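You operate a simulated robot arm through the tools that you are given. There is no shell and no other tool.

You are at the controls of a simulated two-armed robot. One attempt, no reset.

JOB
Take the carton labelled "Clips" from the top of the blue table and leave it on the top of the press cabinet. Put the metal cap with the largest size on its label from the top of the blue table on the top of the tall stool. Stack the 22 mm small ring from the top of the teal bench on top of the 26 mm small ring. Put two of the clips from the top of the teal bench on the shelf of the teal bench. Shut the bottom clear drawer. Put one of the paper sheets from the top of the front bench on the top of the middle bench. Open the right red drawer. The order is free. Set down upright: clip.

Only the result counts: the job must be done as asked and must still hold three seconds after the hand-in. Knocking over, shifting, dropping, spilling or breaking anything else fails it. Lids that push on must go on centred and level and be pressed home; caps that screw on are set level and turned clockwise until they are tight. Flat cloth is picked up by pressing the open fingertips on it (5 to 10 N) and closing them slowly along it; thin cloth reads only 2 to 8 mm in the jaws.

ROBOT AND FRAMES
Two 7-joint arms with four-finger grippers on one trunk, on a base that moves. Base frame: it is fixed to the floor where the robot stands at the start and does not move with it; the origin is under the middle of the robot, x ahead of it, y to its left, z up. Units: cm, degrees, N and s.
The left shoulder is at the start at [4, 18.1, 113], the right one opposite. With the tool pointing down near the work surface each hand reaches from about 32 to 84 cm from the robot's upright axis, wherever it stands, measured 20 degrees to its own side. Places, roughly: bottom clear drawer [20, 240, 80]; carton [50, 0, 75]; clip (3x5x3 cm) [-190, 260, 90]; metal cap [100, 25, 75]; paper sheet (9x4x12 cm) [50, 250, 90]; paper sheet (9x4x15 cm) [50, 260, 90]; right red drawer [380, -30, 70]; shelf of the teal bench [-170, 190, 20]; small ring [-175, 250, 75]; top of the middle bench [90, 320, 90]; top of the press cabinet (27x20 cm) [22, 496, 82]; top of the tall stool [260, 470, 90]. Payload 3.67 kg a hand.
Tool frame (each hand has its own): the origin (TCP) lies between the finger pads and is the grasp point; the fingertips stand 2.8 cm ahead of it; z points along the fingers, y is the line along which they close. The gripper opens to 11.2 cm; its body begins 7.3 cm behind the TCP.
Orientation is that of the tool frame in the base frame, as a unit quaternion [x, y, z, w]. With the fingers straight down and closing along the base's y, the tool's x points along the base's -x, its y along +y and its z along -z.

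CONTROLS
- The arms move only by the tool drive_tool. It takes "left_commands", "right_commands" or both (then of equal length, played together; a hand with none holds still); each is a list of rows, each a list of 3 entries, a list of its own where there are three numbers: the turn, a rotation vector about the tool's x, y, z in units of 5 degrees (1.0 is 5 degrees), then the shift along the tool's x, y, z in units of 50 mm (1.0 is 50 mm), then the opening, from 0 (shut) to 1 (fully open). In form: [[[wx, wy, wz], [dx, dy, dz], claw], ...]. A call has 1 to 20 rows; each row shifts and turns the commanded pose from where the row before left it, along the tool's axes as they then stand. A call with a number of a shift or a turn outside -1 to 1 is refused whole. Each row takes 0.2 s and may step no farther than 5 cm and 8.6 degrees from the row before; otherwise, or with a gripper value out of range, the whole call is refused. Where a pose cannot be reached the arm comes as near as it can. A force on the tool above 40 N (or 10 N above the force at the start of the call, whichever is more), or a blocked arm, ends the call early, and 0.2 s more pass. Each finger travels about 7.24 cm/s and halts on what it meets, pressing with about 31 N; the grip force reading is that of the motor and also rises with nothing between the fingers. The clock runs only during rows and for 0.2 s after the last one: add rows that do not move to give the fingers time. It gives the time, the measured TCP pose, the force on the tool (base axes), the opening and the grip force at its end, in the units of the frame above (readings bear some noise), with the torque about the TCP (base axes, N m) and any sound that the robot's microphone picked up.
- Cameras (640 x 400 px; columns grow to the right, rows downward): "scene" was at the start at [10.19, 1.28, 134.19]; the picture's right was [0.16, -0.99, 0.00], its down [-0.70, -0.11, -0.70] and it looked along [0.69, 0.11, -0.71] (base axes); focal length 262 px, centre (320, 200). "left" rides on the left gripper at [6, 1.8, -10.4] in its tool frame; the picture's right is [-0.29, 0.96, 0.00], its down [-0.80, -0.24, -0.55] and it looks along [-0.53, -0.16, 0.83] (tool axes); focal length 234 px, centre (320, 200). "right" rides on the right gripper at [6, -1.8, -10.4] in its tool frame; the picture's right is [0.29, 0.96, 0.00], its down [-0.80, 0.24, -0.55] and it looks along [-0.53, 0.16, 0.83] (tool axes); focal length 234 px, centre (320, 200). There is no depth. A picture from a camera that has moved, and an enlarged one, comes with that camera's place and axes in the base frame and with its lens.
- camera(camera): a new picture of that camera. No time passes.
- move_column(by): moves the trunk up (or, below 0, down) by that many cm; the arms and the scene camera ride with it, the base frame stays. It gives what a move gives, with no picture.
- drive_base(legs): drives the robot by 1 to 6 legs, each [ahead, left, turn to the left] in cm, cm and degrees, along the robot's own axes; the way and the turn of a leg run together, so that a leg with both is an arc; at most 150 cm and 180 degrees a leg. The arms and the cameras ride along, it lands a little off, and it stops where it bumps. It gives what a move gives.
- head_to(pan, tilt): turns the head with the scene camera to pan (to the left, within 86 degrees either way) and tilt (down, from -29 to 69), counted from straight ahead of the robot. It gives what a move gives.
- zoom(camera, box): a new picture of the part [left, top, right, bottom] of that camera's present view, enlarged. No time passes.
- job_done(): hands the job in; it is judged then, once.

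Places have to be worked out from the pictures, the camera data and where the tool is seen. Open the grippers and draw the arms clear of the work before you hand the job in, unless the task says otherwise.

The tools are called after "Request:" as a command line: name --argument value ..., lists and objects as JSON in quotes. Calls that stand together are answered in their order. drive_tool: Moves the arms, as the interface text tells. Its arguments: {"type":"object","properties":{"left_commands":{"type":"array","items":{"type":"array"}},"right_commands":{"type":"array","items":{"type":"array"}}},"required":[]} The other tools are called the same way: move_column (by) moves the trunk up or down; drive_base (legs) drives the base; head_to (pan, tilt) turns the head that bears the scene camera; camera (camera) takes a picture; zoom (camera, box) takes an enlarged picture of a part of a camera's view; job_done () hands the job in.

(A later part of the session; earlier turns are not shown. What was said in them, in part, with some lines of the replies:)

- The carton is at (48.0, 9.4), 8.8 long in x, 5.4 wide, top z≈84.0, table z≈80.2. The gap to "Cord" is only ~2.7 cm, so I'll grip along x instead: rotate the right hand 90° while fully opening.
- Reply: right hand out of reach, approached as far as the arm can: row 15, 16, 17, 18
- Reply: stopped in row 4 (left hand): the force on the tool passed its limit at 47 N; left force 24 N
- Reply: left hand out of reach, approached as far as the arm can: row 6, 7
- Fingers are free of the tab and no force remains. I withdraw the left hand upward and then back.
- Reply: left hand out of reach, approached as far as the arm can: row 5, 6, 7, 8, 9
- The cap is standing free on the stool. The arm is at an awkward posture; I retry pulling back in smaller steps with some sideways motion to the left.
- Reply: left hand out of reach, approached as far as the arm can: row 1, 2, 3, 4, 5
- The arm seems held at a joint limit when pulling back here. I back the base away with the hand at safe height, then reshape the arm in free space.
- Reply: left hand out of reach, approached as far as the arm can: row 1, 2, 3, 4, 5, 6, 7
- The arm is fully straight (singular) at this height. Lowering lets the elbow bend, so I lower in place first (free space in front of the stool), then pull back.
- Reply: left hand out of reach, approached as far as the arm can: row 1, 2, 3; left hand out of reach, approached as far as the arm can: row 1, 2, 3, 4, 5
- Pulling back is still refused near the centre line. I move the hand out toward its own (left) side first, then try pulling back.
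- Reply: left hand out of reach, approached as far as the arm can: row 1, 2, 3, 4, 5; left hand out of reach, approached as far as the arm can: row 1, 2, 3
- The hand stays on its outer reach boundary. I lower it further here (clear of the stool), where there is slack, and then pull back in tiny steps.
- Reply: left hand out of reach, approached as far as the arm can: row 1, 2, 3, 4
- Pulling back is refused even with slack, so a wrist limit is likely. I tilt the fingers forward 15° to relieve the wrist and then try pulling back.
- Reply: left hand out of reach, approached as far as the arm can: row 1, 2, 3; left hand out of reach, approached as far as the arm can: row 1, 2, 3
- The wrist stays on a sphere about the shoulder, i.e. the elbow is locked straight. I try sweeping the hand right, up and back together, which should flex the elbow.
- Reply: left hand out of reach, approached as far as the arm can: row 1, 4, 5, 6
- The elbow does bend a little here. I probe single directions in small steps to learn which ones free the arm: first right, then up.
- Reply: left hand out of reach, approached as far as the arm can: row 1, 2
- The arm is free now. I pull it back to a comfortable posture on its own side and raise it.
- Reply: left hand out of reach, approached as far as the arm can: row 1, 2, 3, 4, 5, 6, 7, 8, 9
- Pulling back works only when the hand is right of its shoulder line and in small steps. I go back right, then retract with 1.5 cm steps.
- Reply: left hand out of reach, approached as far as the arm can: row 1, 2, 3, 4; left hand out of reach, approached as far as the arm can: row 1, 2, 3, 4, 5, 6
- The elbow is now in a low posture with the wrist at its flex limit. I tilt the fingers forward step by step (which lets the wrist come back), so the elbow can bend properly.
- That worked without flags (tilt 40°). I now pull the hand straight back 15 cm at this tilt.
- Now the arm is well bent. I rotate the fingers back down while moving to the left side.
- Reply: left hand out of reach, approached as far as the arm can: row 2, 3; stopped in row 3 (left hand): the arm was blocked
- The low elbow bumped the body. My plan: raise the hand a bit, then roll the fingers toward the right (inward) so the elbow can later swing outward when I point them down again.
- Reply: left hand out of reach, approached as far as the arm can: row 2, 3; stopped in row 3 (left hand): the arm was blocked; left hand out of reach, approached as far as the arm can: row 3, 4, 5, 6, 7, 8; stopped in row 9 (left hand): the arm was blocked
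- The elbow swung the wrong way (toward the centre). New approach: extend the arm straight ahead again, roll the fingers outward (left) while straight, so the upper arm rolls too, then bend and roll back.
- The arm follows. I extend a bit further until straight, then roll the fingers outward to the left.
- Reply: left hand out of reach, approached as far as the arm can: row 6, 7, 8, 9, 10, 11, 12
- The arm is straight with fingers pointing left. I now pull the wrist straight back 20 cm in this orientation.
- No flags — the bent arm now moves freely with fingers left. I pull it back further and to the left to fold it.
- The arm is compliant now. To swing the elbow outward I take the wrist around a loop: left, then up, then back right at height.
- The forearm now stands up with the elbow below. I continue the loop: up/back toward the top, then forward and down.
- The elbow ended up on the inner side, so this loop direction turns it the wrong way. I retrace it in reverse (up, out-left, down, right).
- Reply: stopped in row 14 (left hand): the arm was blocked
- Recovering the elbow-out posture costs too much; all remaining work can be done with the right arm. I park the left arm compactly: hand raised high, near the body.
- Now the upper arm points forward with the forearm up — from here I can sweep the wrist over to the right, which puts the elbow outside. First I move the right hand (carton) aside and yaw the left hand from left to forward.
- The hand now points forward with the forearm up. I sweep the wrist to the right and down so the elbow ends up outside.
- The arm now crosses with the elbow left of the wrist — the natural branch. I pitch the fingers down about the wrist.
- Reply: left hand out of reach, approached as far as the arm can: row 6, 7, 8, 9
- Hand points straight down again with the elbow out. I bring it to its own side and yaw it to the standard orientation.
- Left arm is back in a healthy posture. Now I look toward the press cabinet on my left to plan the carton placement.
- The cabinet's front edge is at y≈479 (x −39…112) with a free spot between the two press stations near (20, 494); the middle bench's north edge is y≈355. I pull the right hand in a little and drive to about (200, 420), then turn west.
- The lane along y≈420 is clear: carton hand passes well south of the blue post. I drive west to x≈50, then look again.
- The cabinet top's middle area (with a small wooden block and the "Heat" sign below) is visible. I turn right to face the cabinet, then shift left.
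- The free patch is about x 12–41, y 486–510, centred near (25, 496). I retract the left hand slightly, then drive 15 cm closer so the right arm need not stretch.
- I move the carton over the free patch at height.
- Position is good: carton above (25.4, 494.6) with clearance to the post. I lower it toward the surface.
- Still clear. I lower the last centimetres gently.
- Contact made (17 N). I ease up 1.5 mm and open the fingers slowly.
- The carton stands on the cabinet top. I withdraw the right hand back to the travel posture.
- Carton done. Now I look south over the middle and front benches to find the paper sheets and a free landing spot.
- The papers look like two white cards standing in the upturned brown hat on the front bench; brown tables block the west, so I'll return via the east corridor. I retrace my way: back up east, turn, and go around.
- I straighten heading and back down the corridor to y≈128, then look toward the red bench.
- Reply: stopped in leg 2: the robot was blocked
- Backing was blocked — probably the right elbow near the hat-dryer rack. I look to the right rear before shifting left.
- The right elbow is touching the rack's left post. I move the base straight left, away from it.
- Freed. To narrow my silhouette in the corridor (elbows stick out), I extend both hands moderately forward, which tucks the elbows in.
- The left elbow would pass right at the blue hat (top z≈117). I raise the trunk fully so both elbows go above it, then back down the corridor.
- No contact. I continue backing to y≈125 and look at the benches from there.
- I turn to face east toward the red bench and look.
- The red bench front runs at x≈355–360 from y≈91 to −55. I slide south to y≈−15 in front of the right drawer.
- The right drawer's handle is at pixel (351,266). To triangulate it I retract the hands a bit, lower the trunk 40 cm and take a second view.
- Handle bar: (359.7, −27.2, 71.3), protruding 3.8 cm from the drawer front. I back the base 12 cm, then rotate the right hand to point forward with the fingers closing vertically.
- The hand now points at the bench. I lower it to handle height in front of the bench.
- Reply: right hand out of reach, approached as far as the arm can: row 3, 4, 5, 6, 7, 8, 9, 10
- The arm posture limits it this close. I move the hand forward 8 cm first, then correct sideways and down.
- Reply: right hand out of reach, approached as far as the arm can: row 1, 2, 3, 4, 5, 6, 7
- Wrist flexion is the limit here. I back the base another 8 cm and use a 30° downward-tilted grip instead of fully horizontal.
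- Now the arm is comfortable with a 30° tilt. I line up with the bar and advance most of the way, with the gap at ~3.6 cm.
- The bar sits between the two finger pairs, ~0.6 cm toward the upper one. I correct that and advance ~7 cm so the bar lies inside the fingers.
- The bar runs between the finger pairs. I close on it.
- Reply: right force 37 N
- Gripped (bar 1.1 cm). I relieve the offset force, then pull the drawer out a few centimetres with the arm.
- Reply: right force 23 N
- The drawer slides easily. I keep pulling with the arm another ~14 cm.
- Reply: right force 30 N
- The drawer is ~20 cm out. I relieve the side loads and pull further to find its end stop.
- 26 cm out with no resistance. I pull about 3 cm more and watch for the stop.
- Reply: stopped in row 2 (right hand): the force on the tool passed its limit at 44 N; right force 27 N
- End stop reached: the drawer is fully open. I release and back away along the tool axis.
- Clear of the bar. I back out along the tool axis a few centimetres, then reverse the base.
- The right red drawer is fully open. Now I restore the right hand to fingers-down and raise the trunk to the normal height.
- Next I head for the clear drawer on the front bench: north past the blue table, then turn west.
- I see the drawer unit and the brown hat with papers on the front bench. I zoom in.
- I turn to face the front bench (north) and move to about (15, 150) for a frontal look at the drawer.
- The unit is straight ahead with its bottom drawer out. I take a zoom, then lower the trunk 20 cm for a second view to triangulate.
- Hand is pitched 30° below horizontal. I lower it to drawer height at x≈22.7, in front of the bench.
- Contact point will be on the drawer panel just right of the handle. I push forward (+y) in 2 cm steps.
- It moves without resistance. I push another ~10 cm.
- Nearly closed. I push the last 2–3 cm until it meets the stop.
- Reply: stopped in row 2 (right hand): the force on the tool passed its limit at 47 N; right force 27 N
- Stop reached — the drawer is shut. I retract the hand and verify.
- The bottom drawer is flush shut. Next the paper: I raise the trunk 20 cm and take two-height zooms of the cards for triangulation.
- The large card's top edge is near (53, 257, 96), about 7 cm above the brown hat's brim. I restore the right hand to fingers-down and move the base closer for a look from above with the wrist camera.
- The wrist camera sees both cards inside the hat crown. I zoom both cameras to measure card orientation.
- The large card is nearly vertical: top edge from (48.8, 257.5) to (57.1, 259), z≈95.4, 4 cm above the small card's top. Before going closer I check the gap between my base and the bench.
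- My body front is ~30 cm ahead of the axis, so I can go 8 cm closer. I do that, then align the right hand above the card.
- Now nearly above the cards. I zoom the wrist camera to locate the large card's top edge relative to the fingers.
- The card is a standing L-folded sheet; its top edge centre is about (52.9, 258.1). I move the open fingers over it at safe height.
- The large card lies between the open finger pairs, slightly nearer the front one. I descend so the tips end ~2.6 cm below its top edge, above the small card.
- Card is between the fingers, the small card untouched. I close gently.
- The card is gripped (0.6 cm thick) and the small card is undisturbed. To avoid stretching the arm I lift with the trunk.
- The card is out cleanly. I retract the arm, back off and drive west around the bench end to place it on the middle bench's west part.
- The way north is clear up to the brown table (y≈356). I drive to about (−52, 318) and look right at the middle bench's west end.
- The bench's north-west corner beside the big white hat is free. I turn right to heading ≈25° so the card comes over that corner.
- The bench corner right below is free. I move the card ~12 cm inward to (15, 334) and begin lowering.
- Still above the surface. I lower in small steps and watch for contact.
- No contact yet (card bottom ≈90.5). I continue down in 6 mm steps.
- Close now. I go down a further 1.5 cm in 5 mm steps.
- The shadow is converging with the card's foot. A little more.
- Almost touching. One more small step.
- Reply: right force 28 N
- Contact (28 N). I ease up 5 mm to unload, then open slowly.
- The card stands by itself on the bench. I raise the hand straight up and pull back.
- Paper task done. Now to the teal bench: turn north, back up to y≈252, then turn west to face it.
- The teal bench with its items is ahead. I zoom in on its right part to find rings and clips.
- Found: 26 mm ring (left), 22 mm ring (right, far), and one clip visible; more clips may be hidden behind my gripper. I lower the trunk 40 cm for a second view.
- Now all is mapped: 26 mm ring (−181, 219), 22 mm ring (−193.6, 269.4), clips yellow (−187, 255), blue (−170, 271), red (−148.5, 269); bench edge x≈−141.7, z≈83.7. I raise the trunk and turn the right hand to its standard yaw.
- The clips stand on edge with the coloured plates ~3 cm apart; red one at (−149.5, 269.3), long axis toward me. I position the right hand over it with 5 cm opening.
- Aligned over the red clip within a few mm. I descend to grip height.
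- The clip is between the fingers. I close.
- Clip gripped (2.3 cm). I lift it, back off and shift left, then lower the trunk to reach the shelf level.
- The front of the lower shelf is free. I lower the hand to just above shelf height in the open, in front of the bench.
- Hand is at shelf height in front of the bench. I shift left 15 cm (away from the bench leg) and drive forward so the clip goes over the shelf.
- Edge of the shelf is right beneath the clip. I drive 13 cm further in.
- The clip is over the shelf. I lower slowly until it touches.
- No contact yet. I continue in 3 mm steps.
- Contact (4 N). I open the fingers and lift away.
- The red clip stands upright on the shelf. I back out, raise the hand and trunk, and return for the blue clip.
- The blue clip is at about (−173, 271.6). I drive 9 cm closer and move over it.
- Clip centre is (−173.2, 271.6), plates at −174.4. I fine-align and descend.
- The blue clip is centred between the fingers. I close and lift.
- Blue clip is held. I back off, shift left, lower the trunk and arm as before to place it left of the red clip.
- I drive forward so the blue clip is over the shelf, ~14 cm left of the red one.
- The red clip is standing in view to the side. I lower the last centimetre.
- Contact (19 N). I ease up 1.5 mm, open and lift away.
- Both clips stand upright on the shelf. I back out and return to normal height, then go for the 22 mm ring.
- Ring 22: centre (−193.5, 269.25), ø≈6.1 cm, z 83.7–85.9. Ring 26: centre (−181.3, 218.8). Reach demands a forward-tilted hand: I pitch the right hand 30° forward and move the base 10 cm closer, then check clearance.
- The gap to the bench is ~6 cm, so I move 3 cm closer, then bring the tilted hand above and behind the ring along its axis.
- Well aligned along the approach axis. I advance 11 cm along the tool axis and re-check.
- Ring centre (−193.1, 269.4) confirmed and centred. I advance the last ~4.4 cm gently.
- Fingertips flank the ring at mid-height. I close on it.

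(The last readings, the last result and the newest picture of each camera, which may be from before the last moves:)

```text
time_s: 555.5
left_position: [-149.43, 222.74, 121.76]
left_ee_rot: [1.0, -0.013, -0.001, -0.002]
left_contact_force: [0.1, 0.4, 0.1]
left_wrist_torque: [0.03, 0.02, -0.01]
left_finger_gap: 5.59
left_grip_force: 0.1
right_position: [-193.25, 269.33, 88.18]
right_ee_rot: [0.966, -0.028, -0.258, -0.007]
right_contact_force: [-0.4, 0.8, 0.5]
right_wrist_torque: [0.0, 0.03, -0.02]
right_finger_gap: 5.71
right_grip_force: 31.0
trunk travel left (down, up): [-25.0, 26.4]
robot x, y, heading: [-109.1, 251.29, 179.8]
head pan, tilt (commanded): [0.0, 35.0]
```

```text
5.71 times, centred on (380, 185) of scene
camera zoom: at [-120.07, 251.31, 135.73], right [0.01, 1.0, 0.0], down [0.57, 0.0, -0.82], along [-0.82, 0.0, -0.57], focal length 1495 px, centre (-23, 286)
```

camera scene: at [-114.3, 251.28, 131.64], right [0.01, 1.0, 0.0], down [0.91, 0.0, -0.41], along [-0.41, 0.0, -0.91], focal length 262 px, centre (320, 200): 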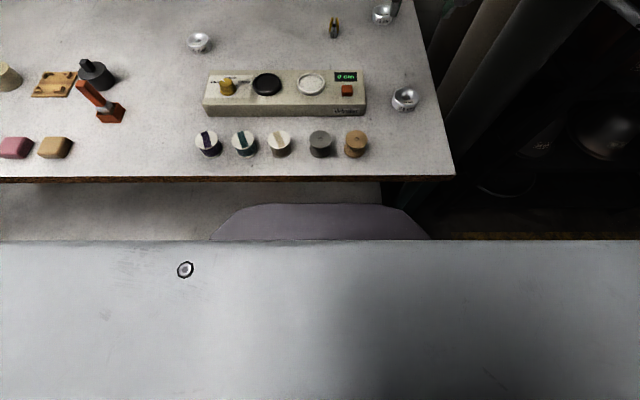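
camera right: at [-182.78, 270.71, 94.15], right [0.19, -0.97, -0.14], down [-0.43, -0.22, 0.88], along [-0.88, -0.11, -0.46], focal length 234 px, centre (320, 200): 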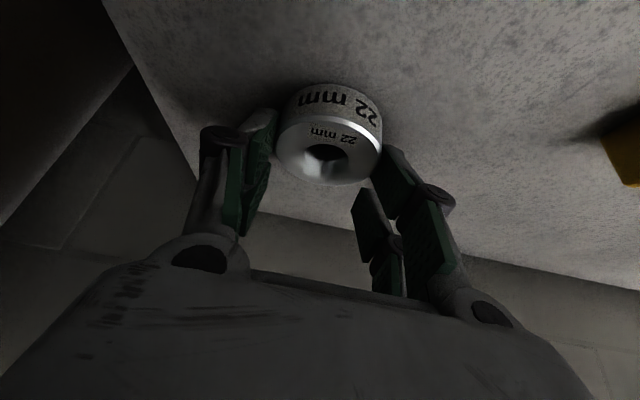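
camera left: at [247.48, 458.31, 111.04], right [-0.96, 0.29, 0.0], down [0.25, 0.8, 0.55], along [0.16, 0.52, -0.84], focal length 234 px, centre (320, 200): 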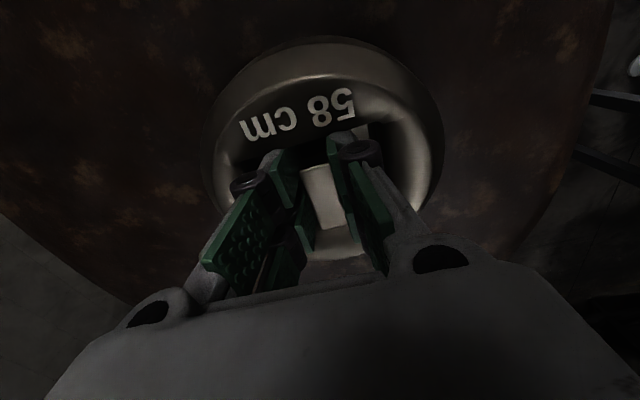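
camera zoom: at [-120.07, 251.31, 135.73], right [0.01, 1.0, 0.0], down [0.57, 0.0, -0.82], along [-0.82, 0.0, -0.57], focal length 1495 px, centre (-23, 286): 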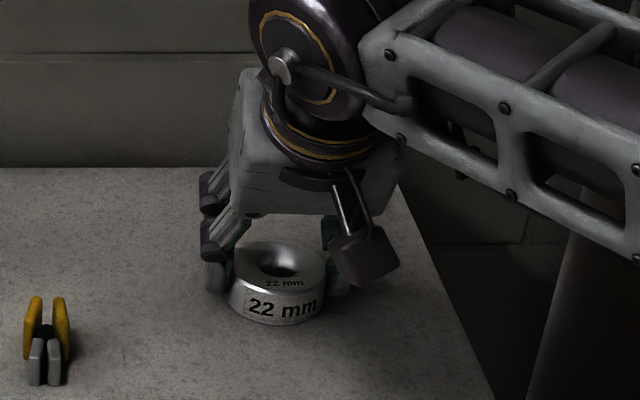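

The grip is slightly past the ring's centre (5.7 cm chord). I reopen, shift 1 cm back toward me and 3 mm down, and regrip for a centred hold.

Request:
drive_tool --right_commands '[[[0, 0, 0], [0, 0, 0], 0.55], [[0, 0, 0], [0, 0, 0], 0.65], [[0, 0, 0], [0, 0, 0], 0.7], [[0, 0, 0], [0.2, 0, -0.05], 0.7], [[0, 0, 0], [0, 0, 0], 0.7], [[0, 0, 0], [0, 0, 0], 0.6], [[0, 0, 0], [0, 0, 0], 0.5], [[0, 0, 0], [0, 0, 0], 0.4], [[0, 0, 0], [0, 0, 0], 0.4], [[0, 0, 0], [0, 0, 0], 0.4]]'

Request:
camera --camera "right"

Request:
zoom --camera "scene" --box '[340, 150, 420, 220]'

```text
time_s: 557.7
left_position: [-149.49, 222.72, 121.81]
left_ee_rot: [1.0, -0.013, -0.001, -0.001]
left_contact_force: [0.2, 0.7, -0.4]
left_wrist_torque: [0.0, 0.02, -0.01]
left_finger_gap: 5.6
left_grip_force: 0.1
right_position: [-192.24, 269.43, 87.93]
right_ee_rot: [0.966, -0.029, -0.258, -0.009]
right_contact_force: [0.5, -0.8, 1.0]
right_wrist_torque: [-0.04, -0.01, -0.01]
right_finger_gap: 5.66
right_grip_force: 30.9
trunk travel left (down, up): [-25.0, 26.4]
robot x, y, heading: [-109.39, 251.19, 179.5]
head pan, tilt (commanded): [0.0, 35.0]
```

```text
taken
camera right: at [-181.79, 270.64, 93.88], right [0.19, -0.97, -0.14], down [-0.43, -0.22, 0.88], along [-0.88, -0.11, -0.46], focal length 234 px, centre (320, 200)
```

right: 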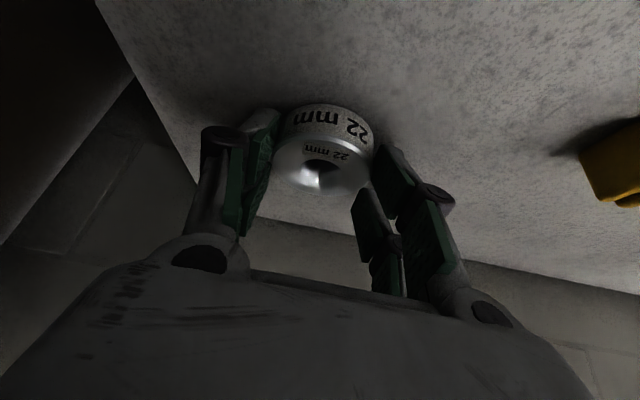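

```text
5.71 times, centred on (380, 185) of scene
camera zoom: at [-120.07, 251.3, 135.73], right [0.01, 1.0, 0.0], down [0.57, 0.0, -0.82], along [-0.82, 0.0, -0.57], focal length 1495 px, centre (-23, 286)
```

zoom: 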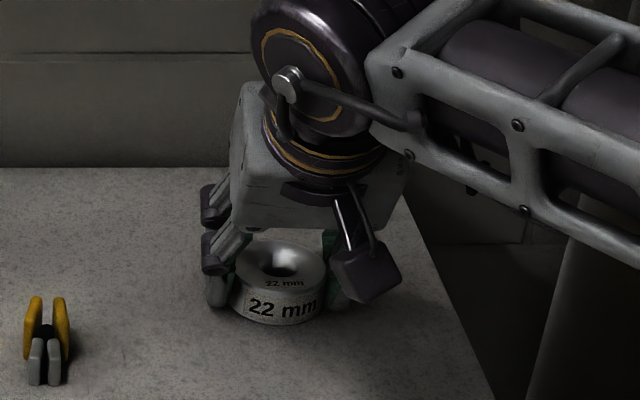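

The ring (ø≈5.77) is held near its centre. I lift it with the trunk a little and check it stays level.

Request:
move_column --by 3

Request:
zoom --camera "scene" --box '[340, 150, 420, 220]'

Request:
camera --camera "right"

```text
time_s: 558.4
left_position: [-149.51, 222.75, 124.68]
left_ee_rot: [1.0, -0.013, 0.001, -0.001]
left_contact_force: [0.6, -0.3, -0.6]
left_wrist_torque: [0.0, -0.04, 0.0]
left_finger_gap: 5.6
left_grip_force: 0.0
right_position: [-192.35, 269.41, 90.76]
right_ee_rot: [0.966, -0.028, -0.258, -0.008]
right_contact_force: [-0.4, 0.1, -1.3]
right_wrist_torque: [0.0, -0.01, 0.01]
right_finger_gap: 5.66
right_grip_force: 30.4
trunk travel left (down, up): [-28.0, 23.4]
robot x, y, heading: [-109.5, 251.54, 179.6]
head pan, tilt (commanded): [0.0, 35.0]
```

```text
5.71 times, centred on (380, 185) of scene
camera zoom: at [-120.16, 251.3, 138.69], right [0.01, 1.0, 0.0], down [0.57, 0.0, -0.82], along [-0.82, 0.0, -0.57], focal length 1495 px, centre (-23, 286)
```

zoom: 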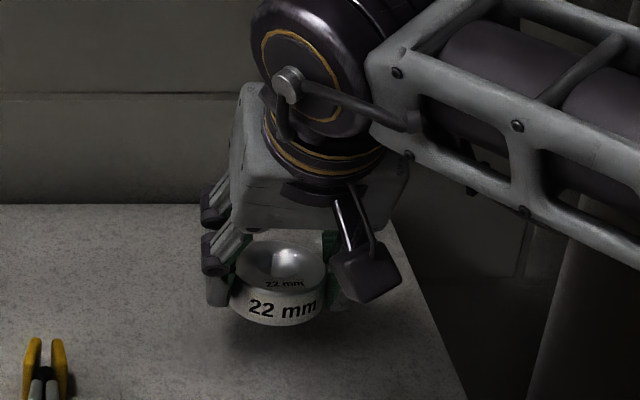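

```text
taken
camera right: at [-181.85, 270.64, 96.77], right [0.19, -0.97, -0.14], down [-0.43, -0.22, 0.88], along [-0.88, -0.11, -0.46], focal length 234 px, centre (320, 200)
```

right: 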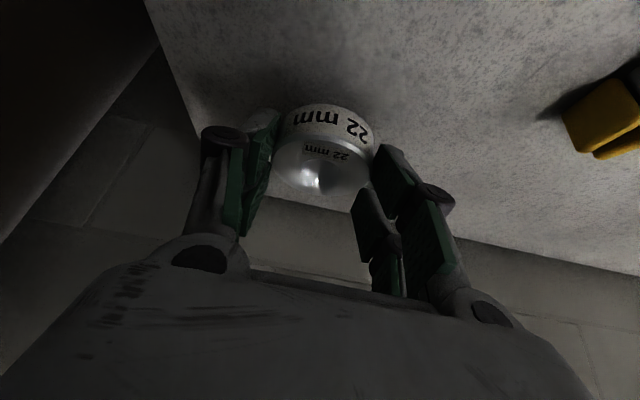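

The ring is lifted and level. I raise 9 cm more, then move the base 12 cm back and 50.5 cm left to bring it over the 26 mm ring.

Request:
move_column --by 9

Request:
drive_base --legs '[[-12, 0, 0], [0, 50.5, 0]]'

Request:
camera --camera "right"

Request:
camera --camera "scene"

```text
time_s: 559.7
left_position: [-149.52, 222.77, 133.67]
left_ee_rot: [1.0, -0.013, 0.0, -0.001]
left_contact_force: [-0.2, -0.4, 0.2]
left_wrist_torque: [-0.04, -0.02, 0.01]
left_finger_gap: 5.59
left_grip_force: 0.0
right_position: [-192.27, 269.33, 99.69]
right_ee_rot: [0.966, -0.029, -0.258, -0.008]
right_contact_force: [0.1, 0.2, -1.5]
right_wrist_torque: [0.01, -0.02, 0.01]
right_finger_gap: 5.64
right_grip_force: 31.4
trunk travel left (down, up): [-37.0, 14.4]
robot x, y, heading: [-109.3, 251.24, 179.8]
head pan, tilt (commanded): [0.0, 35.0]
```

```text
time_s: 563.6
left_position: [-137.77, 172.31, 133.68]
left_ee_rot: [1.0, -0.015, -0.002, -0.001]
left_contact_force: [-0.8, 0.1, -0.6]
left_wrist_torque: [0.01, -0.03, -0.03]
left_finger_gap: 5.59
left_grip_force: 0.1
right_position: [-180.4, 218.94, 99.67]
right_ee_rot: [0.966, -0.03, -0.257, -0.008]
right_contact_force: [0.1, -0.3, -1.6]
right_wrist_torque: [-0.01, 0.0, -0.02]
right_finger_gap: 5.66
right_grip_force: 31.3
trunk travel left (down, up): [-37.0, 14.4]
robot x, y, heading: [-97.6, 200.82, 179.6]
head pan, tilt (commanded): [0.0, 35.0]
```

```text
taken
camera right: at [-170.01, 220.31, 105.75], right [0.19, -0.97, -0.14], down [-0.43, -0.21, 0.88], along [-0.88, -0.11, -0.46], focal length 234 px, centre (320, 200)
```

right: 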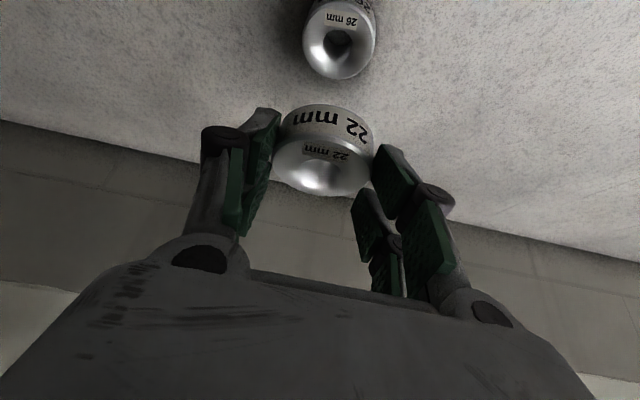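

```text
taken
camera scene: at [-108.33, 200.85, 147.62], right [0.01, 1.0, 0.0], down [0.57, 0.0, -0.82], along [-0.82, 0.01, -0.57], focal length 262 px, centre (320, 200)
```

scene: 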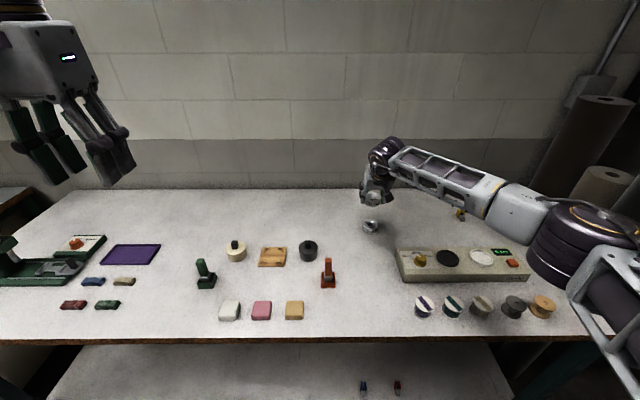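

Both clips are visible standing on the shelf. I zoom the wrist camera to measure the offset between the held ring and the 26 mm ring.

Request:
zoom --camera "right" --box '[250, 0, 410, 210]'

Request:
zoom --camera "scene" --box '[340, 170, 420, 250]'

```text
1.90 times, centred on (330, 105) of right
camera zoom: at [-170.01, 220.31, 105.75], right [0.19, -0.97, -0.14], down [-0.43, -0.21, 0.88], along [-0.88, -0.11, -0.46], focal length 446 px, centre (301, 381)
```

zoom: 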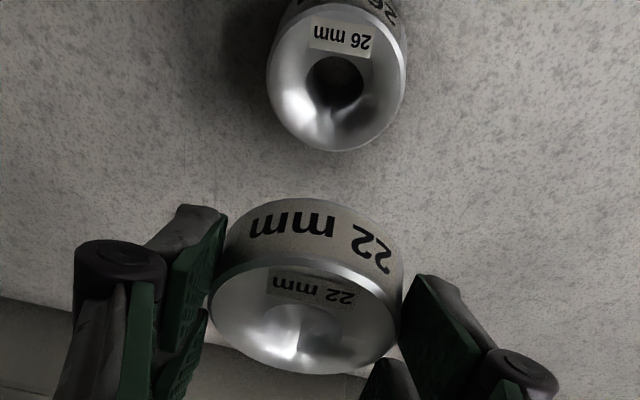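

```text
5.00 times, centred on (380, 210) of scene
camera zoom: at [-108.33, 200.85, 147.62], right [0.01, 1.0, 0.0], down [0.57, 0.0, -0.82], along [-0.82, 0.01, -0.57], focal length 1308 px, centre (20, 150)
```

zoom: 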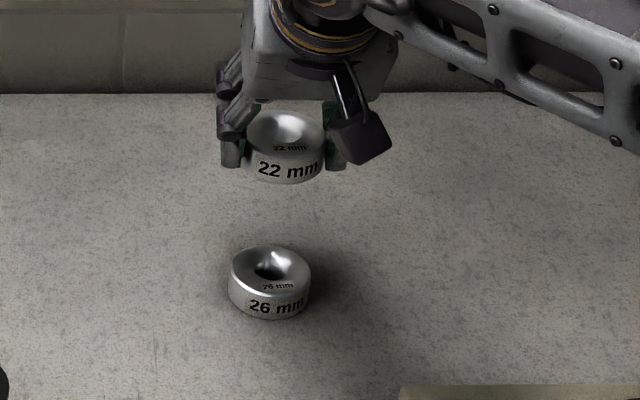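

Offsets are small (≈+0.4, +0.25 cm). I correct that and lower with the trunk to about 1.5 cm above the 26 mm ring, then re-check.

Request:
drive_tool --right_commands '[[[0, 0, 0], [0.07, -0.05, -0.04], 0.4], [[0, 0, 0], [0, 0, 0], 0.4]]'

Request:
move_column --by -7.8

Request:
zoom --camera "right" --box '[250, 60, 410, 270]'

Request:
zoom --camera "scene" --box '[340, 170, 420, 250]'

```text
time_s: 564.2
left_position: [-137.71, 172.34, 133.55]
left_ee_rot: [1.0, -0.015, 0.0, -0.001]
left_contact_force: [-0.1, -0.4, -0.5]
left_wrist_torque: [0.02, -0.01, 0.02]
left_finger_gap: 5.58
left_grip_force: 0.1
right_position: [-179.95, 219.28, 99.68]
right_ee_rot: [0.966, -0.03, -0.257, -0.008]
right_contact_force: [0.3, -1.1, -2.1]
right_wrist_torque: [0.0, 0.01, 0.02]
right_finger_gap: 5.68
right_grip_force: 31.2
trunk travel left (down, up): [-37.0, 14.4]
robot x, y, heading: [-97.47, 200.87, 179.7]
head pan, tilt (commanded): [0.0, 35.0]
```

```text
time_s: 565.3
left_position: [-137.81, 172.38, 125.75]
left_ee_rot: [1.0, -0.015, -0.001, -0.002]
left_contact_force: [-0.1, -0.7, 0.1]
left_wrist_torque: [0.02, -0.01, 0.0]
left_finger_gap: 5.61
left_grip_force: 0.1
right_position: [-179.89, 219.19, 91.97]
right_ee_rot: [0.966, -0.03, -0.258, -0.008]
right_contact_force: [0.1, 0.5, -1.7]
right_wrist_torque: [-0.01, -0.05, 0.0]
right_finger_gap: 5.64
right_grip_force: 31.4
trunk travel left (down, up): [-29.2, 22.2]
robot x, y, heading: [-97.55, 200.89, 179.4]
head pan, tilt (commanded): [0.0, 35.0]
```

```text
1.90 times, centred on (330, 165) of right
camera zoom: at [-169.59, 220.51, 98.02], right [0.19, -0.97, -0.14], down [-0.43, -0.21, 0.88], along [-0.88, -0.11, -0.46], focal length 446 px, centre (301, 267)
```

zoom: 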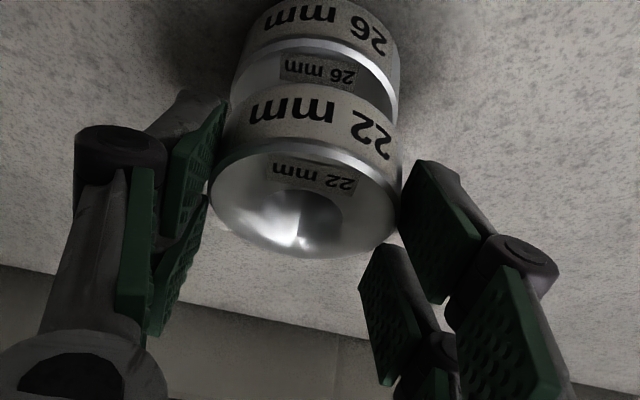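

```text
5.00 times, centred on (380, 210) of scene
camera zoom: at [-108.31, 200.8, 139.87], right [0.01, 1.0, 0.0], down [0.57, 0.0, -0.82], along [-0.82, 0.01, -0.57], focal length 1308 px, centre (20, 150)
```

zoom: 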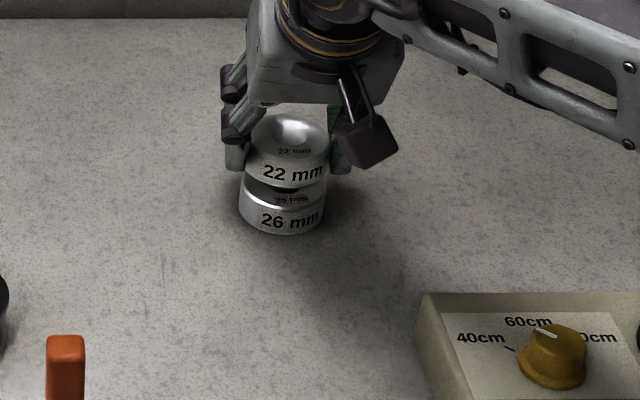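

The held ring is ~1.7 cm above and within ~4 mm of centred. I apply the small correction and lower 1.2 cm.

Request:
drive_tool --right_commands '[[[0, 0, 0], [0.0, -0.036, 0.08], 0.4], [[0, 0, 0], [0.03, 0, 0.08], 0.4], [[0, 0, 0], [0.03, 0, 0.08], 0.4], [[0, 0, 0], [0, 0, 0], 0.4]]'

Request:
zoom --camera "right" --box '[250, 60, 410, 270]'

Request:
zoom --camera "scene" --box '[350, 180, 410, 230]'

```text
time_s: 566.3
left_position: [-137.84, 172.37, 125.87]
left_ee_rot: [1.0, -0.015, -0.001, -0.001]
left_contact_force: [-0.3, 0.2, -0.7]
left_wrist_torque: [0.0, 0.03, 0.04]
left_finger_gap: 5.6
left_grip_force: 0.1
right_position: [-180.42, 219.49, 90.65]
right_ee_rot: [0.966, -0.03, -0.258, -0.008]
right_contact_force: [0.0, -0.4, -0.9]
right_wrist_torque: [-0.06, -0.03, 0.02]
right_finger_gap: 5.66
right_grip_force: 31.0
trunk travel left (down, up): [-29.2, 22.2]
robot x, y, heading: [-97.47, 200.72, 179.4]
head pan, tilt (commanded): [0.0, 35.0]
```

```text
1.90 times, centred on (330, 165) of right
camera zoom: at [-169.9, 220.71, 96.77], right [0.19, -0.97, -0.14], down [-0.43, -0.21, 0.88], along [-0.88, -0.11, -0.46], focal length 446 px, centre (301, 267)
```

zoom: 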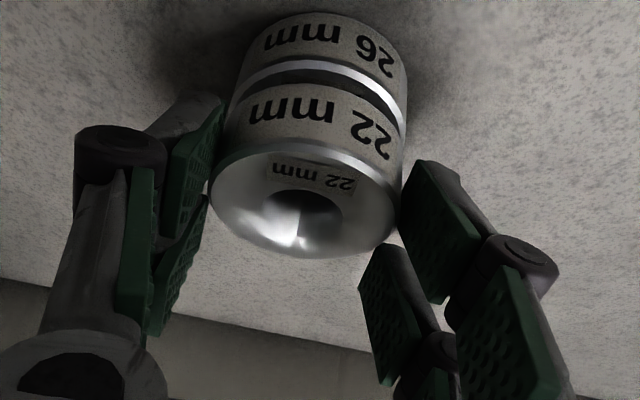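

```text
8.00 times, centred on (380, 205) of scene
camera zoom: at [-108.32, 200.81, 139.87], right [0.01, 1.0, 0.0], down [0.57, 0.0, -0.82], along [-0.82, 0.01, -0.57], focal length 2093 px, centre (-160, 160)
```

zoom: 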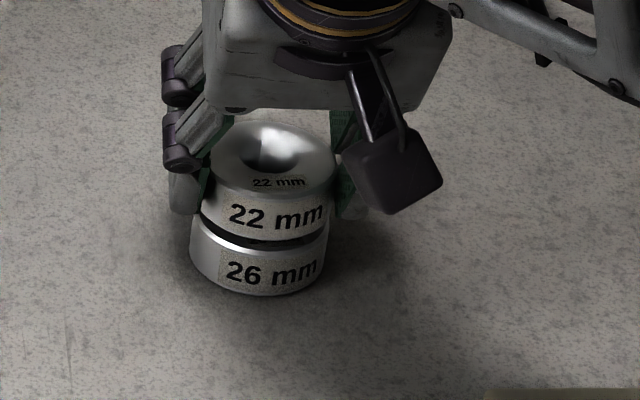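

Nearly aligned; a 3 mm shift toward me is needed. I correct and lower the last few millimetres, watching the force.

Request:
drive_tool --right_commands '[[[0, 0, 0], [0.08, 0, 0.02], 0.4], [[0, 0, 0], [0, 0, 0], 0.4]]'

Request:
zoom --camera "scene" --box '[350, 180, 410, 230]'

Request:
zoom --camera "right" --box '[250, 60, 410, 270]'

```text
time_s: 566.9
left_position: [-137.82, 172.25, 125.97]
left_ee_rot: [1.0, -0.015, -0.001, -0.001]
left_contact_force: [-0.4, -0.2, -0.1]
left_wrist_torque: [-0.01, 0.01, 0.0]
left_finger_gap: 5.61
left_grip_force: 0.0
right_position: [-180.08, 219.43, 90.45]
right_ee_rot: [0.966, -0.03, -0.258, -0.007]
right_contact_force: [-0.5, 0.7, -1.3]
right_wrist_torque: [0.01, 0.0, 0.02]
right_finger_gap: 5.65
right_grip_force: 31.2
trunk travel left (down, up): [-29.2, 22.2]
robot x, y, heading: [-97.39, 200.34, 179.6]
head pan, tilt (commanded): [0.0, 35.0]
```

```text
8.00 times, centred on (380, 205) of scene
camera zoom: at [-108.32, 200.8, 139.87], right [0.01, 1.0, 0.0], down [0.57, 0.0, -0.82], along [-0.82, 0.01, -0.57], focal length 2093 px, centre (-160, 160)
```

zoom: 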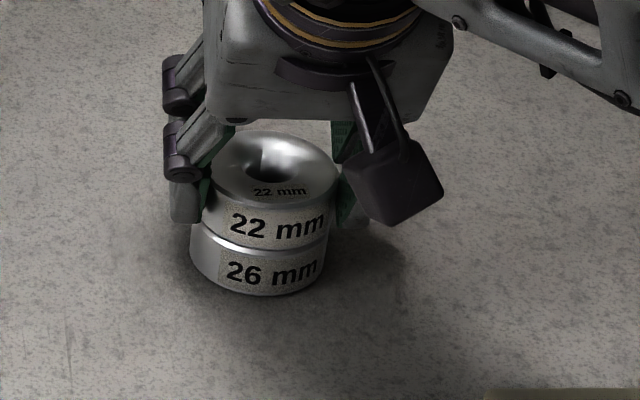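

```text
1.90 times, centred on (330, 165) of right
camera zoom: at [-169.61, 220.71, 96.49], right [0.19, -0.97, -0.14], down [-0.43, -0.21, 0.88], along [-0.88, -0.1, -0.46], focal length 446 px, centre (301, 267)
```

zoom: 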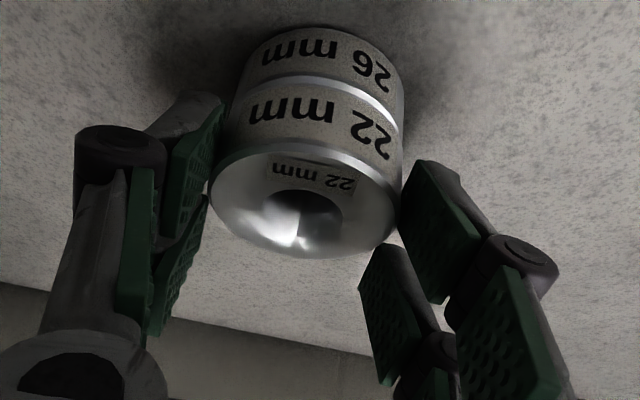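

Alignment is good (≈2 mm). I nudge 2 mm and lower in 1.5 mm steps until contact.

Request:
drive_tool --right_commands '[[[0, 0, 0], [0.015, 0.04, 0.026], 0.4], [[0, 0, 0], [0, 0, 0], 0.4]]'

Request:
drive_tool --right_commands '[[[0, 0, 0], [0.015, 0, 0.026], 0.4], [[0, 0, 0], [0, 0, 0], 0.4]]'

Request:
zoom --camera "scene" --box '[350, 180, 410, 230]'

```text
time_s: 567.5
left_position: [-137.76, 172.3, 125.87]
left_ee_rot: [1.0, -0.014, 0.0, -0.002]
left_contact_force: [0.2, -0.4, 0.0]
left_wrist_torque: [0.04, -0.01, 0.0]
left_finger_gap: 5.63
left_grip_force: 0.1
right_position: [-180.14, 219.22, 90.24]
right_ee_rot: [0.966, -0.029, -0.258, -0.007]
right_contact_force: [0.6, 0.4, -2.2]
right_wrist_torque: [0.0, 0.01, -0.01]
right_finger_gap: 5.66
right_grip_force: 30.7
trunk travel left (down, up): [-29.2, 22.2]
robot x, y, heading: [-97.53, 200.82, 179.5]
head pan, tilt (commanded): [0.0, 35.0]
```

```text
time_s: 568.1
left_position: [-137.75, 172.39, 126.03]
left_ee_rot: [1.0, -0.014, 0.0, -0.001]
left_contact_force: [0.3, -0.4, -0.5]
left_wrist_torque: [0.0, 0.02, -0.04]
left_finger_gap: 5.59
left_grip_force: 0.1
right_position: [-180.03, 219.2, 90.24]
right_ee_rot: [0.966, -0.029, -0.259, -0.007]
right_contact_force: [-1.0, 0.9, 3.0]
right_wrist_torque: [-0.01, -0.01, -0.04]
right_finger_gap: 5.65
right_grip_force: 30.8
trunk travel left (down, up): [-29.2, 22.2]
robot x, y, heading: [-97.59, 200.56, 179.8]
head pan, tilt (commanded): [0.0, 35.0]
```

```text
8.00 times, centred on (380, 205) of scene
camera zoom: at [-108.26, 200.81, 139.88], right [0.01, 1.0, 0.0], down [0.57, 0.0, -0.82], along [-0.82, 0.01, -0.57], focal length 2093 px, centre (-160, 160)
```

zoom: 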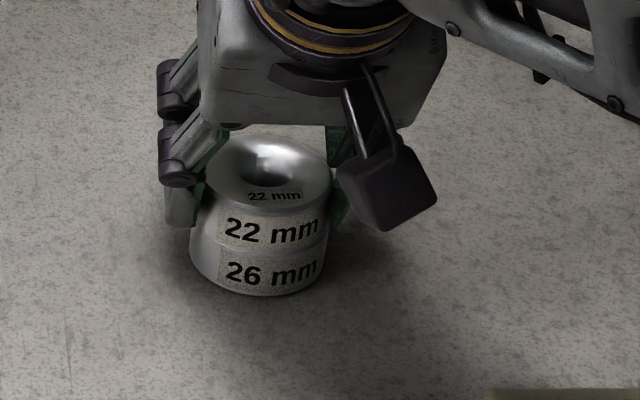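

Contact (≈4 N) and the rings look coaxial. I press 1 mm more and open slowly.

Request:
drive_tool --right_commands '[[[0, 0, 0], [0.01, 0, 0.017], 0.4], [[0, 0, 0], [0, 0, 0], 0.4], [[0, 0, 0], [0, 0, 0], 0.52], [[0, 0, 0], [0, 0, 0], 0.56], [[0, 0, 0], [0, 0, 0], 0.62], [[0, 0, 0], [0, 0, 0], 0.68], [[0, 0, 0], [0, 0, 0], 0.75], [[0, 0, 0], [0, 0, 0], 0.75]]'

Request:
zoom --camera "scene" --box '[350, 180, 410, 230]'

Request:
zoom --camera "right" --box '[230, 60, 430, 270]'

```text
time_s: 569.9
left_position: [-137.7, 172.35, 125.82]
left_ee_rot: [1.0, -0.015, 0.0, -0.001]
left_contact_force: [-0.4, 0.1, 0.0]
left_wrist_torque: [0.02, -0.01, -0.01]
left_finger_gap: 5.61
left_grip_force: 0.0
right_position: [-180.05, 219.27, 90.0]
right_ee_rot: [0.966, -0.029, -0.258, -0.008]
right_contact_force: [0.9, -0.3, 0.1]
right_wrist_torque: [-0.02, 0.02, -0.01]
right_finger_gap: 8.39
right_grip_force: 0.1
trunk travel left (down, up): [-29.2, 22.2]
robot x, y, heading: [-97.75, 200.3, 179.6]
head pan, tilt (commanded): [0.0, 35.0]
```

```text
8.00 times, centred on (380, 205) of scene
camera zoom: at [-108.3, 200.81, 139.87], right [0.01, 1.0, 0.0], down [0.57, 0.0, -0.82], along [-0.82, 0.01, -0.57], focal length 2093 px, centre (-160, 160)
```

zoom: 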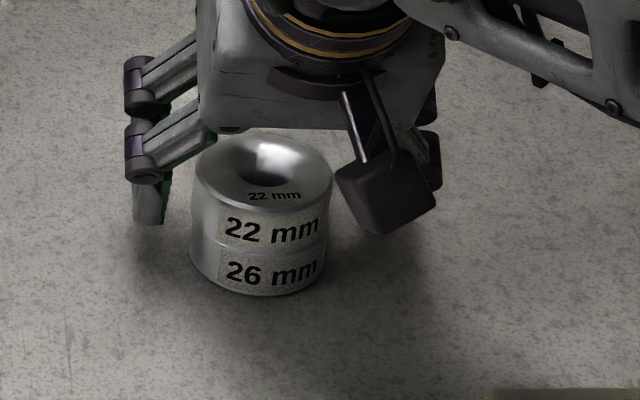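

```text
1.90 times, centred on (330, 165) of right
camera zoom: at [-169.62, 220.51, 96.08], right [0.19, -0.97, -0.14], down [-0.43, -0.21, 0.88], along [-0.88, -0.11, -0.46], focal length 446 px, centre (301, 267)
```

zoom: 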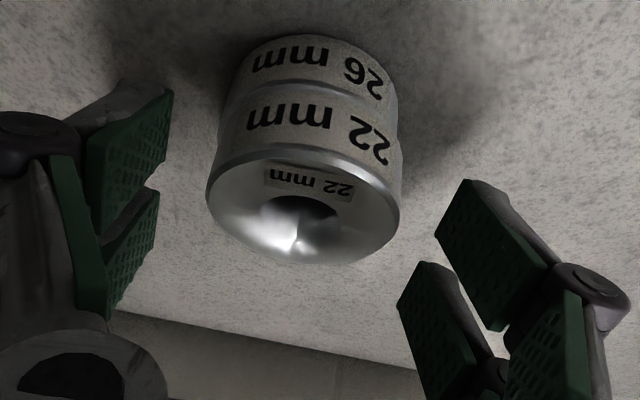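

The 22 mm ring sits squarely on the 26 mm ring. I withdraw along the tool axis.

Request:
drive_tool --right_commands '[[[0, 0, 0], [0, 0, -0.3], 0.75], [[0, 0, 0], [0, 0, -0.5], 0.75], [[0, 0, 0], [0, 0, -0.7], 0.75], [[0, 0, 0], [0, 0, -0.8], 0.75], [[0, 0, 0], [0, 0, -0.8], 0.75], [[0, 0, 0], [0, 0, 0], 0.75]]'

Request:
drive_base --legs '[[-40, 0, 0]]'

Request:
camera --camera "scene"

Request:
zoom --camera "scene" --box '[280, 180, 440, 280]'

```text
time_s: 571.3
left_position: [-137.88, 172.26, 125.95]
left_ee_rot: [1.0, -0.015, 0.001, -0.001]
left_contact_force: [-1.1, 0.1, -0.3]
left_wrist_torque: [0.02, -0.03, 0.0]
left_finger_gap: 5.59
left_grip_force: 0.1
right_position: [-172.25, 218.79, 103.55]
right_ee_rot: [0.966, -0.029, -0.257, -0.007]
right_contact_force: [0.2, 0.3, 0.4]
right_wrist_torque: [0.03, 0.01, 0.01]
right_finger_gap: 8.37
right_grip_force: 0.1
trunk travel left (down, up): [-29.2, 22.2]
robot x, y, heading: [-97.5, 200.42, 179.6]
head pan, tilt (commanded): [0.0, 35.0]
```

```text
time_s: 573.9
left_position: [-97.99, 172.07, 125.94]
left_ee_rot: [1.0, -0.012, 0.0, -0.001]
left_contact_force: [-0.5, -0.3, 0.1]
left_wrist_torque: [0.0, -0.01, 0.04]
left_finger_gap: 5.62
left_grip_force: 0.0
right_position: [-132.55, 218.29, 103.45]
right_ee_rot: [0.966, -0.028, -0.258, -0.008]
right_contact_force: [0.9, 0.7, 0.3]
right_wrist_torque: [-0.02, 0.0, -0.02]
right_finger_gap: 8.39
right_grip_force: 0.1
trunk travel left (down, up): [-29.2, 22.2]
robot x, y, heading: [-57.82, 200.03, 179.7]
head pan, tilt (commanded): [0.0, 35.0]
```

```text
taken
camera scene: at [-68.56, 200.57, 139.88], right [0.0, 1.0, 0.0], down [0.57, 0.0, -0.82], along [-0.82, 0.0, -0.57], focal length 262 px, centre (320, 200)
```

scene: 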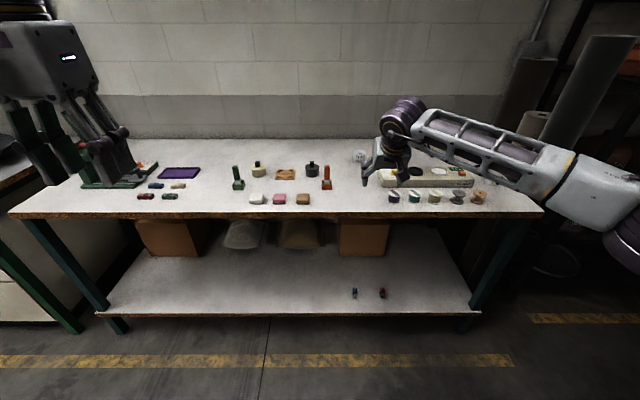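

```text
4.00 times, centred on (360, 230) of scene
camera zoom: at [-68.56, 200.57, 139.88], right [0.0, 1.0, 0.0], down [0.57, 0.0, -0.82], along [-0.82, 0.0, -0.57], focal length 1046 px, centre (160, 80)
```

zoom: 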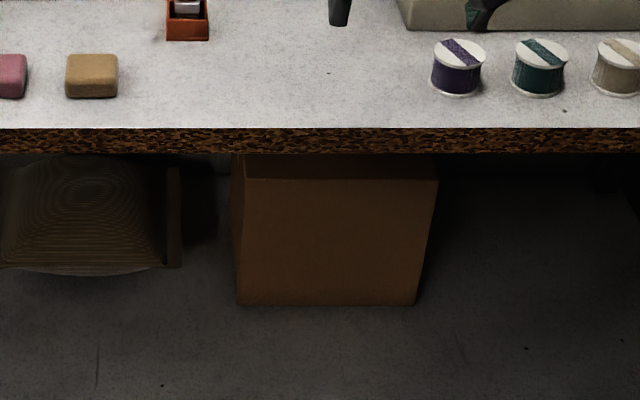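

Everything is in place here; I zoom to verify the ring stack and the two clips from a distance, then restore the right hand to a neutral pose clear of the bench.

Request:
drive_tool --right_commands '[[[0, 1, 0], [0.3, 0, -0.3], 0.9], [[0, 1, 0], [0.3, 0, -0.3], 0.9], [[0, 1, 0], [0.3, 0, -0.3], 0.9], [[0, 1, 0], [0.3, 0, -0.2], 0.9], [[0, 1, 0], [0.3, 0, -0.1], 0.9], [[0, 1, 0], [0.3, 0, 0], 0.9], [[0, 0, 0], [0.3, 0, 0], 0.9], [[0, 0, 0], [0, 0, 0], 0.9]]' --left_commands '[[[0, 0, 0], [0, 0, 0], 0.9], [[0, 0, 0], [0, 0, 0], 0.9], [[0, 0, 0], [0, 0, 0], 0.9], [[0, 0, 0], [0, 0, 0], 0.9], [[0, 0, 0], [0, 0, 0], 0.9], [[0, 0, 0], [0, 0, 0], 0.9], [[0, 0, 0], [0, 0, 0], 0.9], [[0, 0, 0], [0, 0, 0], 0.9]]'

Request:
camera --camera "scene"

Request:
zoom --camera "scene" --box '[320, 130, 400, 190]'

Request:
zoom --camera "scene" --box '[330, 265, 410, 325]'

```text
time_s: 575.6
left_position: [-97.98, 171.89, 125.9]
left_ee_rot: [1.0, -0.012, -0.001, -0.001]
left_contact_force: [0.1, 0.0, 0.1]
left_wrist_torque: [-0.01, 0.0, 0.0]
left_finger_gap: 10.08
left_grip_force: 0.0
right_position: [-120.36, 217.59, 106.37]
right_ee_rot: [1.0, -0.029, 0.001, 0.0]
right_contact_force: [0.2, 0.1, -0.1]
right_wrist_torque: [-0.03, -0.02, 0.01]
right_finger_gap: 10.07
right_grip_force: 0.0
trunk travel left (down, up): [-29.2, 22.2]
robot x, y, heading: [-57.65, 200.56, 179.9]
head pan, tilt (commanded): [0.0, 35.0]
```

```text
taken
camera scene: at [-68.6, 200.55, 139.87], right [0.0, 1.0, 0.0], down [0.57, 0.0, -0.82], along [-0.82, 0.0, -0.57], focal length 262 px, centre (320, 200)
```

scene: 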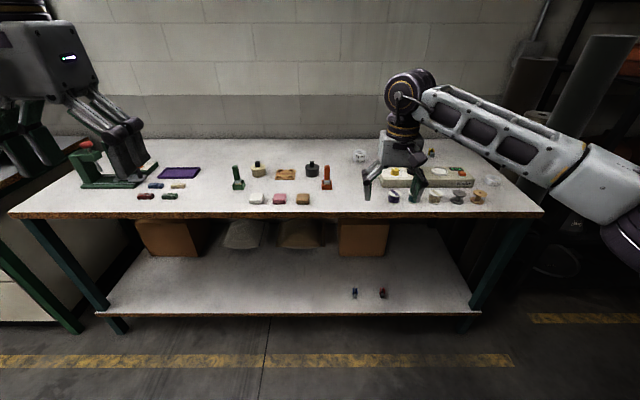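

```text
6.67 times, centred on (360, 160) of scene
camera zoom: at [-68.6, 200.55, 139.87], right [0.0, 1.0, 0.0], down [0.57, 0.0, -0.82], along [-0.82, 0.0, -0.57], focal length 1744 px, centre (53, 467)
```

zoom: 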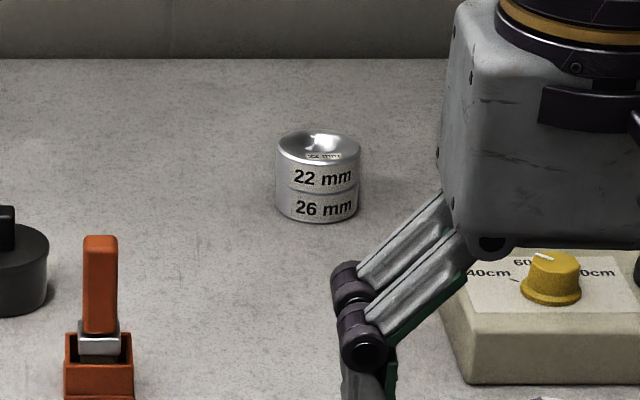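

```text
6.67 times, centred on (370, 295) of scene
camera zoom: at [-68.6, 200.55, 139.87], right [0.0, 1.0, 0.0], down [0.57, 0.0, -0.82], along [-0.82, 0.0, -0.57], focal length 1744 px, centre (-13, -433)
```

zoom: 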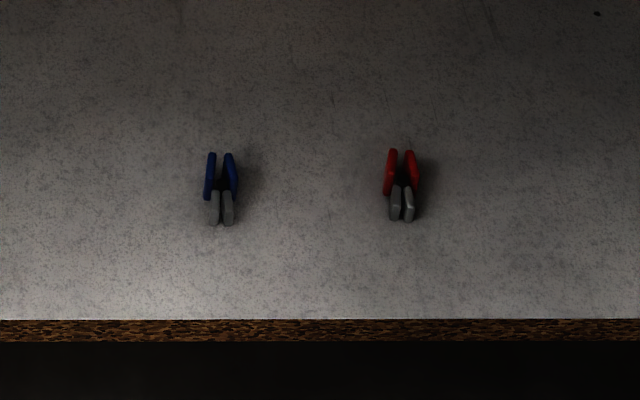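

The ring stack and both clips are in order. I turn right a bit to verify the paper and the clear drawer before handing in.

Request:
drive_base --legs '[[0, 0, -80]]'

Request:
head_to --pan -45 --tilt 15

Request:
camera --camera "scene"

Request:
zoom --camera "scene" --box '[200, 100, 400, 240]'

```text
time_s: 579.9
left_position: [-92.3, 235.58, 125.92]
left_ee_rot: [0.752, -0.659, 0.0, 0.0]
left_contact_force: [0.2, -0.4, -0.4]
left_wrist_torque: [0.0, 0.02, 0.0]
left_finger_gap: 10.07
left_grip_force: 0.1
right_position: [-50.89, 265.01, 106.26]
right_ee_rot: [0.742, -0.671, 0.001, 0.001]
right_contact_force: [0.9, 0.2, 0.2]
right_wrist_torque: [-0.02, 0.01, 0.03]
right_finger_gap: 10.08
right_grip_force: 0.1
trunk travel left (down, up): [-29.2, 22.2]
robot x, y, heading: [-58.29, 200.56, 98.6]
head pan, tilt (commanded): [0.0, 35.0]
```

```text
time_s: 581.0
left_position: [-92.33, 235.56, 125.86]
left_ee_rot: [0.752, -0.659, 0.0, -0.001]
left_contact_force: [0.2, -0.6, -0.2]
left_wrist_torque: [-0.01, 0.01, 0.02]
left_finger_gap: 10.06
left_grip_force: 0.0
right_position: [-50.79, 265.13, 106.33]
right_ee_rot: [0.741, -0.671, 0.001, 0.001]
right_contact_force: [0.1, -0.2, -1.2]
right_wrist_torque: [-0.03, -0.02, -0.01]
right_finger_gap: 10.1
right_grip_force: 0.1
trunk travel left (down, up): [-29.2, 22.2]
robot x, y, heading: [-57.95, 200.37, 98.6]
head pan, tilt (commanded): [-45.0, 15.0]
```

```text
taken
camera scene: at [-52.53, 210.11, 143.07], right [0.81, -0.59, 0.0], down [-0.15, -0.21, -0.97], along [0.57, 0.78, -0.26], focal length 262 px, centre (320, 200)
```

scene: 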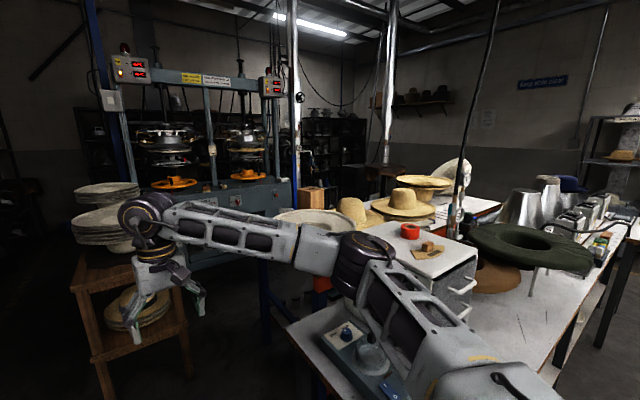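

```text
2.86 times, centred on (300, 170) of scene
camera zoom: at [-52.53, 210.11, 143.07], right [0.81, -0.59, 0.0], down [-0.15, -0.21, -0.97], along [0.57, 0.78, -0.26], focal length 748 px, centre (377, 286)
```

zoom: 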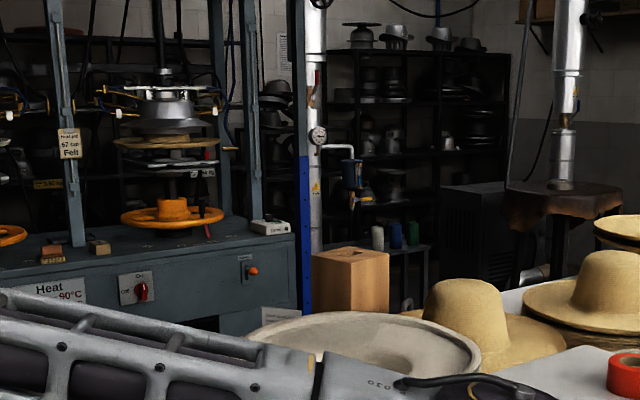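

The carton is visible on the press cabinet and the drawer unit is shut. I back away so the arms are clear of everything, and do a last check of the view.

Request:
drive_base --legs '[[-40, 0, 0]]'

Request:
camera --camera "scene"

Request:
zoom --camera "scene" --box '[220, 120, 420, 260]'

```text
time_s: 583.5
left_position: [-86.32, 196.09, 125.89]
left_ee_rot: [0.754, -0.657, 0.0, -0.002]
left_contact_force: [-0.7, -0.1, 0.7]
left_wrist_torque: [0.0, 0.03, 0.01]
left_finger_gap: 10.08
left_grip_force: 0.2
right_position: [-44.73, 225.55, 106.3]
right_ee_rot: [0.743, -0.669, 0.0, 0.001]
right_contact_force: [-0.3, 0.8, 0.0]
right_wrist_torque: [0.03, 0.02, 0.02]
right_finger_gap: 10.06
right_grip_force: 0.0
trunk travel left (down, up): [-29.2, 22.2]
robot x, y, heading: [-51.64, 161.17, 99.0]
head pan, tilt (commanded): [-45.0, 15.0]
```

```text
taken
camera scene: at [-46.36, 170.63, 143.08], right [0.81, -0.59, 0.0], down [-0.15, -0.21, -0.97], along [0.57, 0.78, -0.26], focal length 262 px, centre (320, 200)
```

scene: 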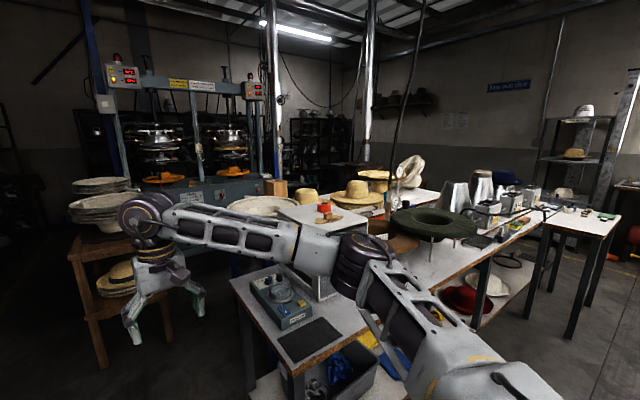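

```text
2.86 times, centred on (320, 190) of scene
camera zoom: at [-46.36, 170.63, 143.08], right [0.81, -0.59, 0.0], down [-0.15, -0.21, -0.97], along [0.57, 0.78, -0.26], focal length 748 px, centre (320, 229)
```

zoom: 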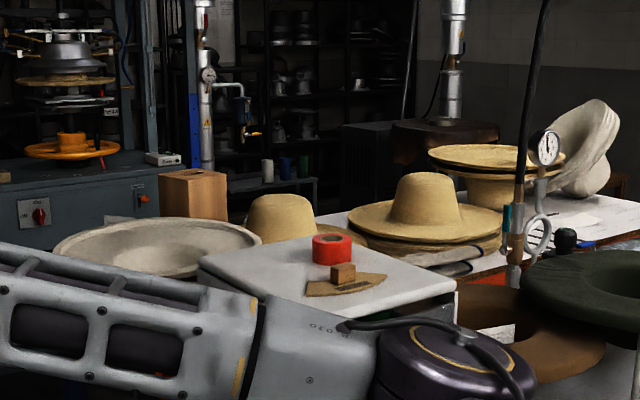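

All seven parts are done as far as I can check. I saw the carton on the cabinet, the rings stacked, two clips upright on the shelf and the clear drawer shut. I last saw the cap on the stool, the paper standing on the middle bench and the red drawer open right after I did each one. My right elbow touched the hat-dryer rack once; it looks unmoved from here. The grippers are open and the arms are clear, so I hand in.

Request:
job_done

```text
The job is handed in.
```

I handed the job in with all seven parts done. I don't have the judging result yet.

- **Carton:** "Clips" is on the top of the press cabinet, label up, between the two press stations.
- **Metal cap:** the 58 cm cap is on the tall stool. The other two metal caps are 56 and 57 cm. An orange disc on the same table is labelled 59 cm; I judged it is not a metal cap and left it alone.
- **Rings:** the 22 mm ring sits squarely on the 26 mm ring.
- **Clips:** the red and blue clips stand upright on the teal bench's lower shelf. The yellow one is still on top.
- **Clear drawer:** the bottom drawer is pushed fully shut and flush with the others.
- **Paper:** the larger of the two folded sheets stands on the west end of the middle bench. The smaller one is still in its hat on the front bench.
- **Red drawer:** the right red drawer is open to its stop, about 27 cm.

**Possible problem:** while I was backing down the east corridor, my right elbow bumped a post of the hat-dryer rack and stopped the robot. The rack and its hats looked in place afterwards, but I only checked from a distance.

I last saw the cap, the paper and the red drawer right after finishing each one. I checked the carton, rings, clips and clear drawer again at the end.
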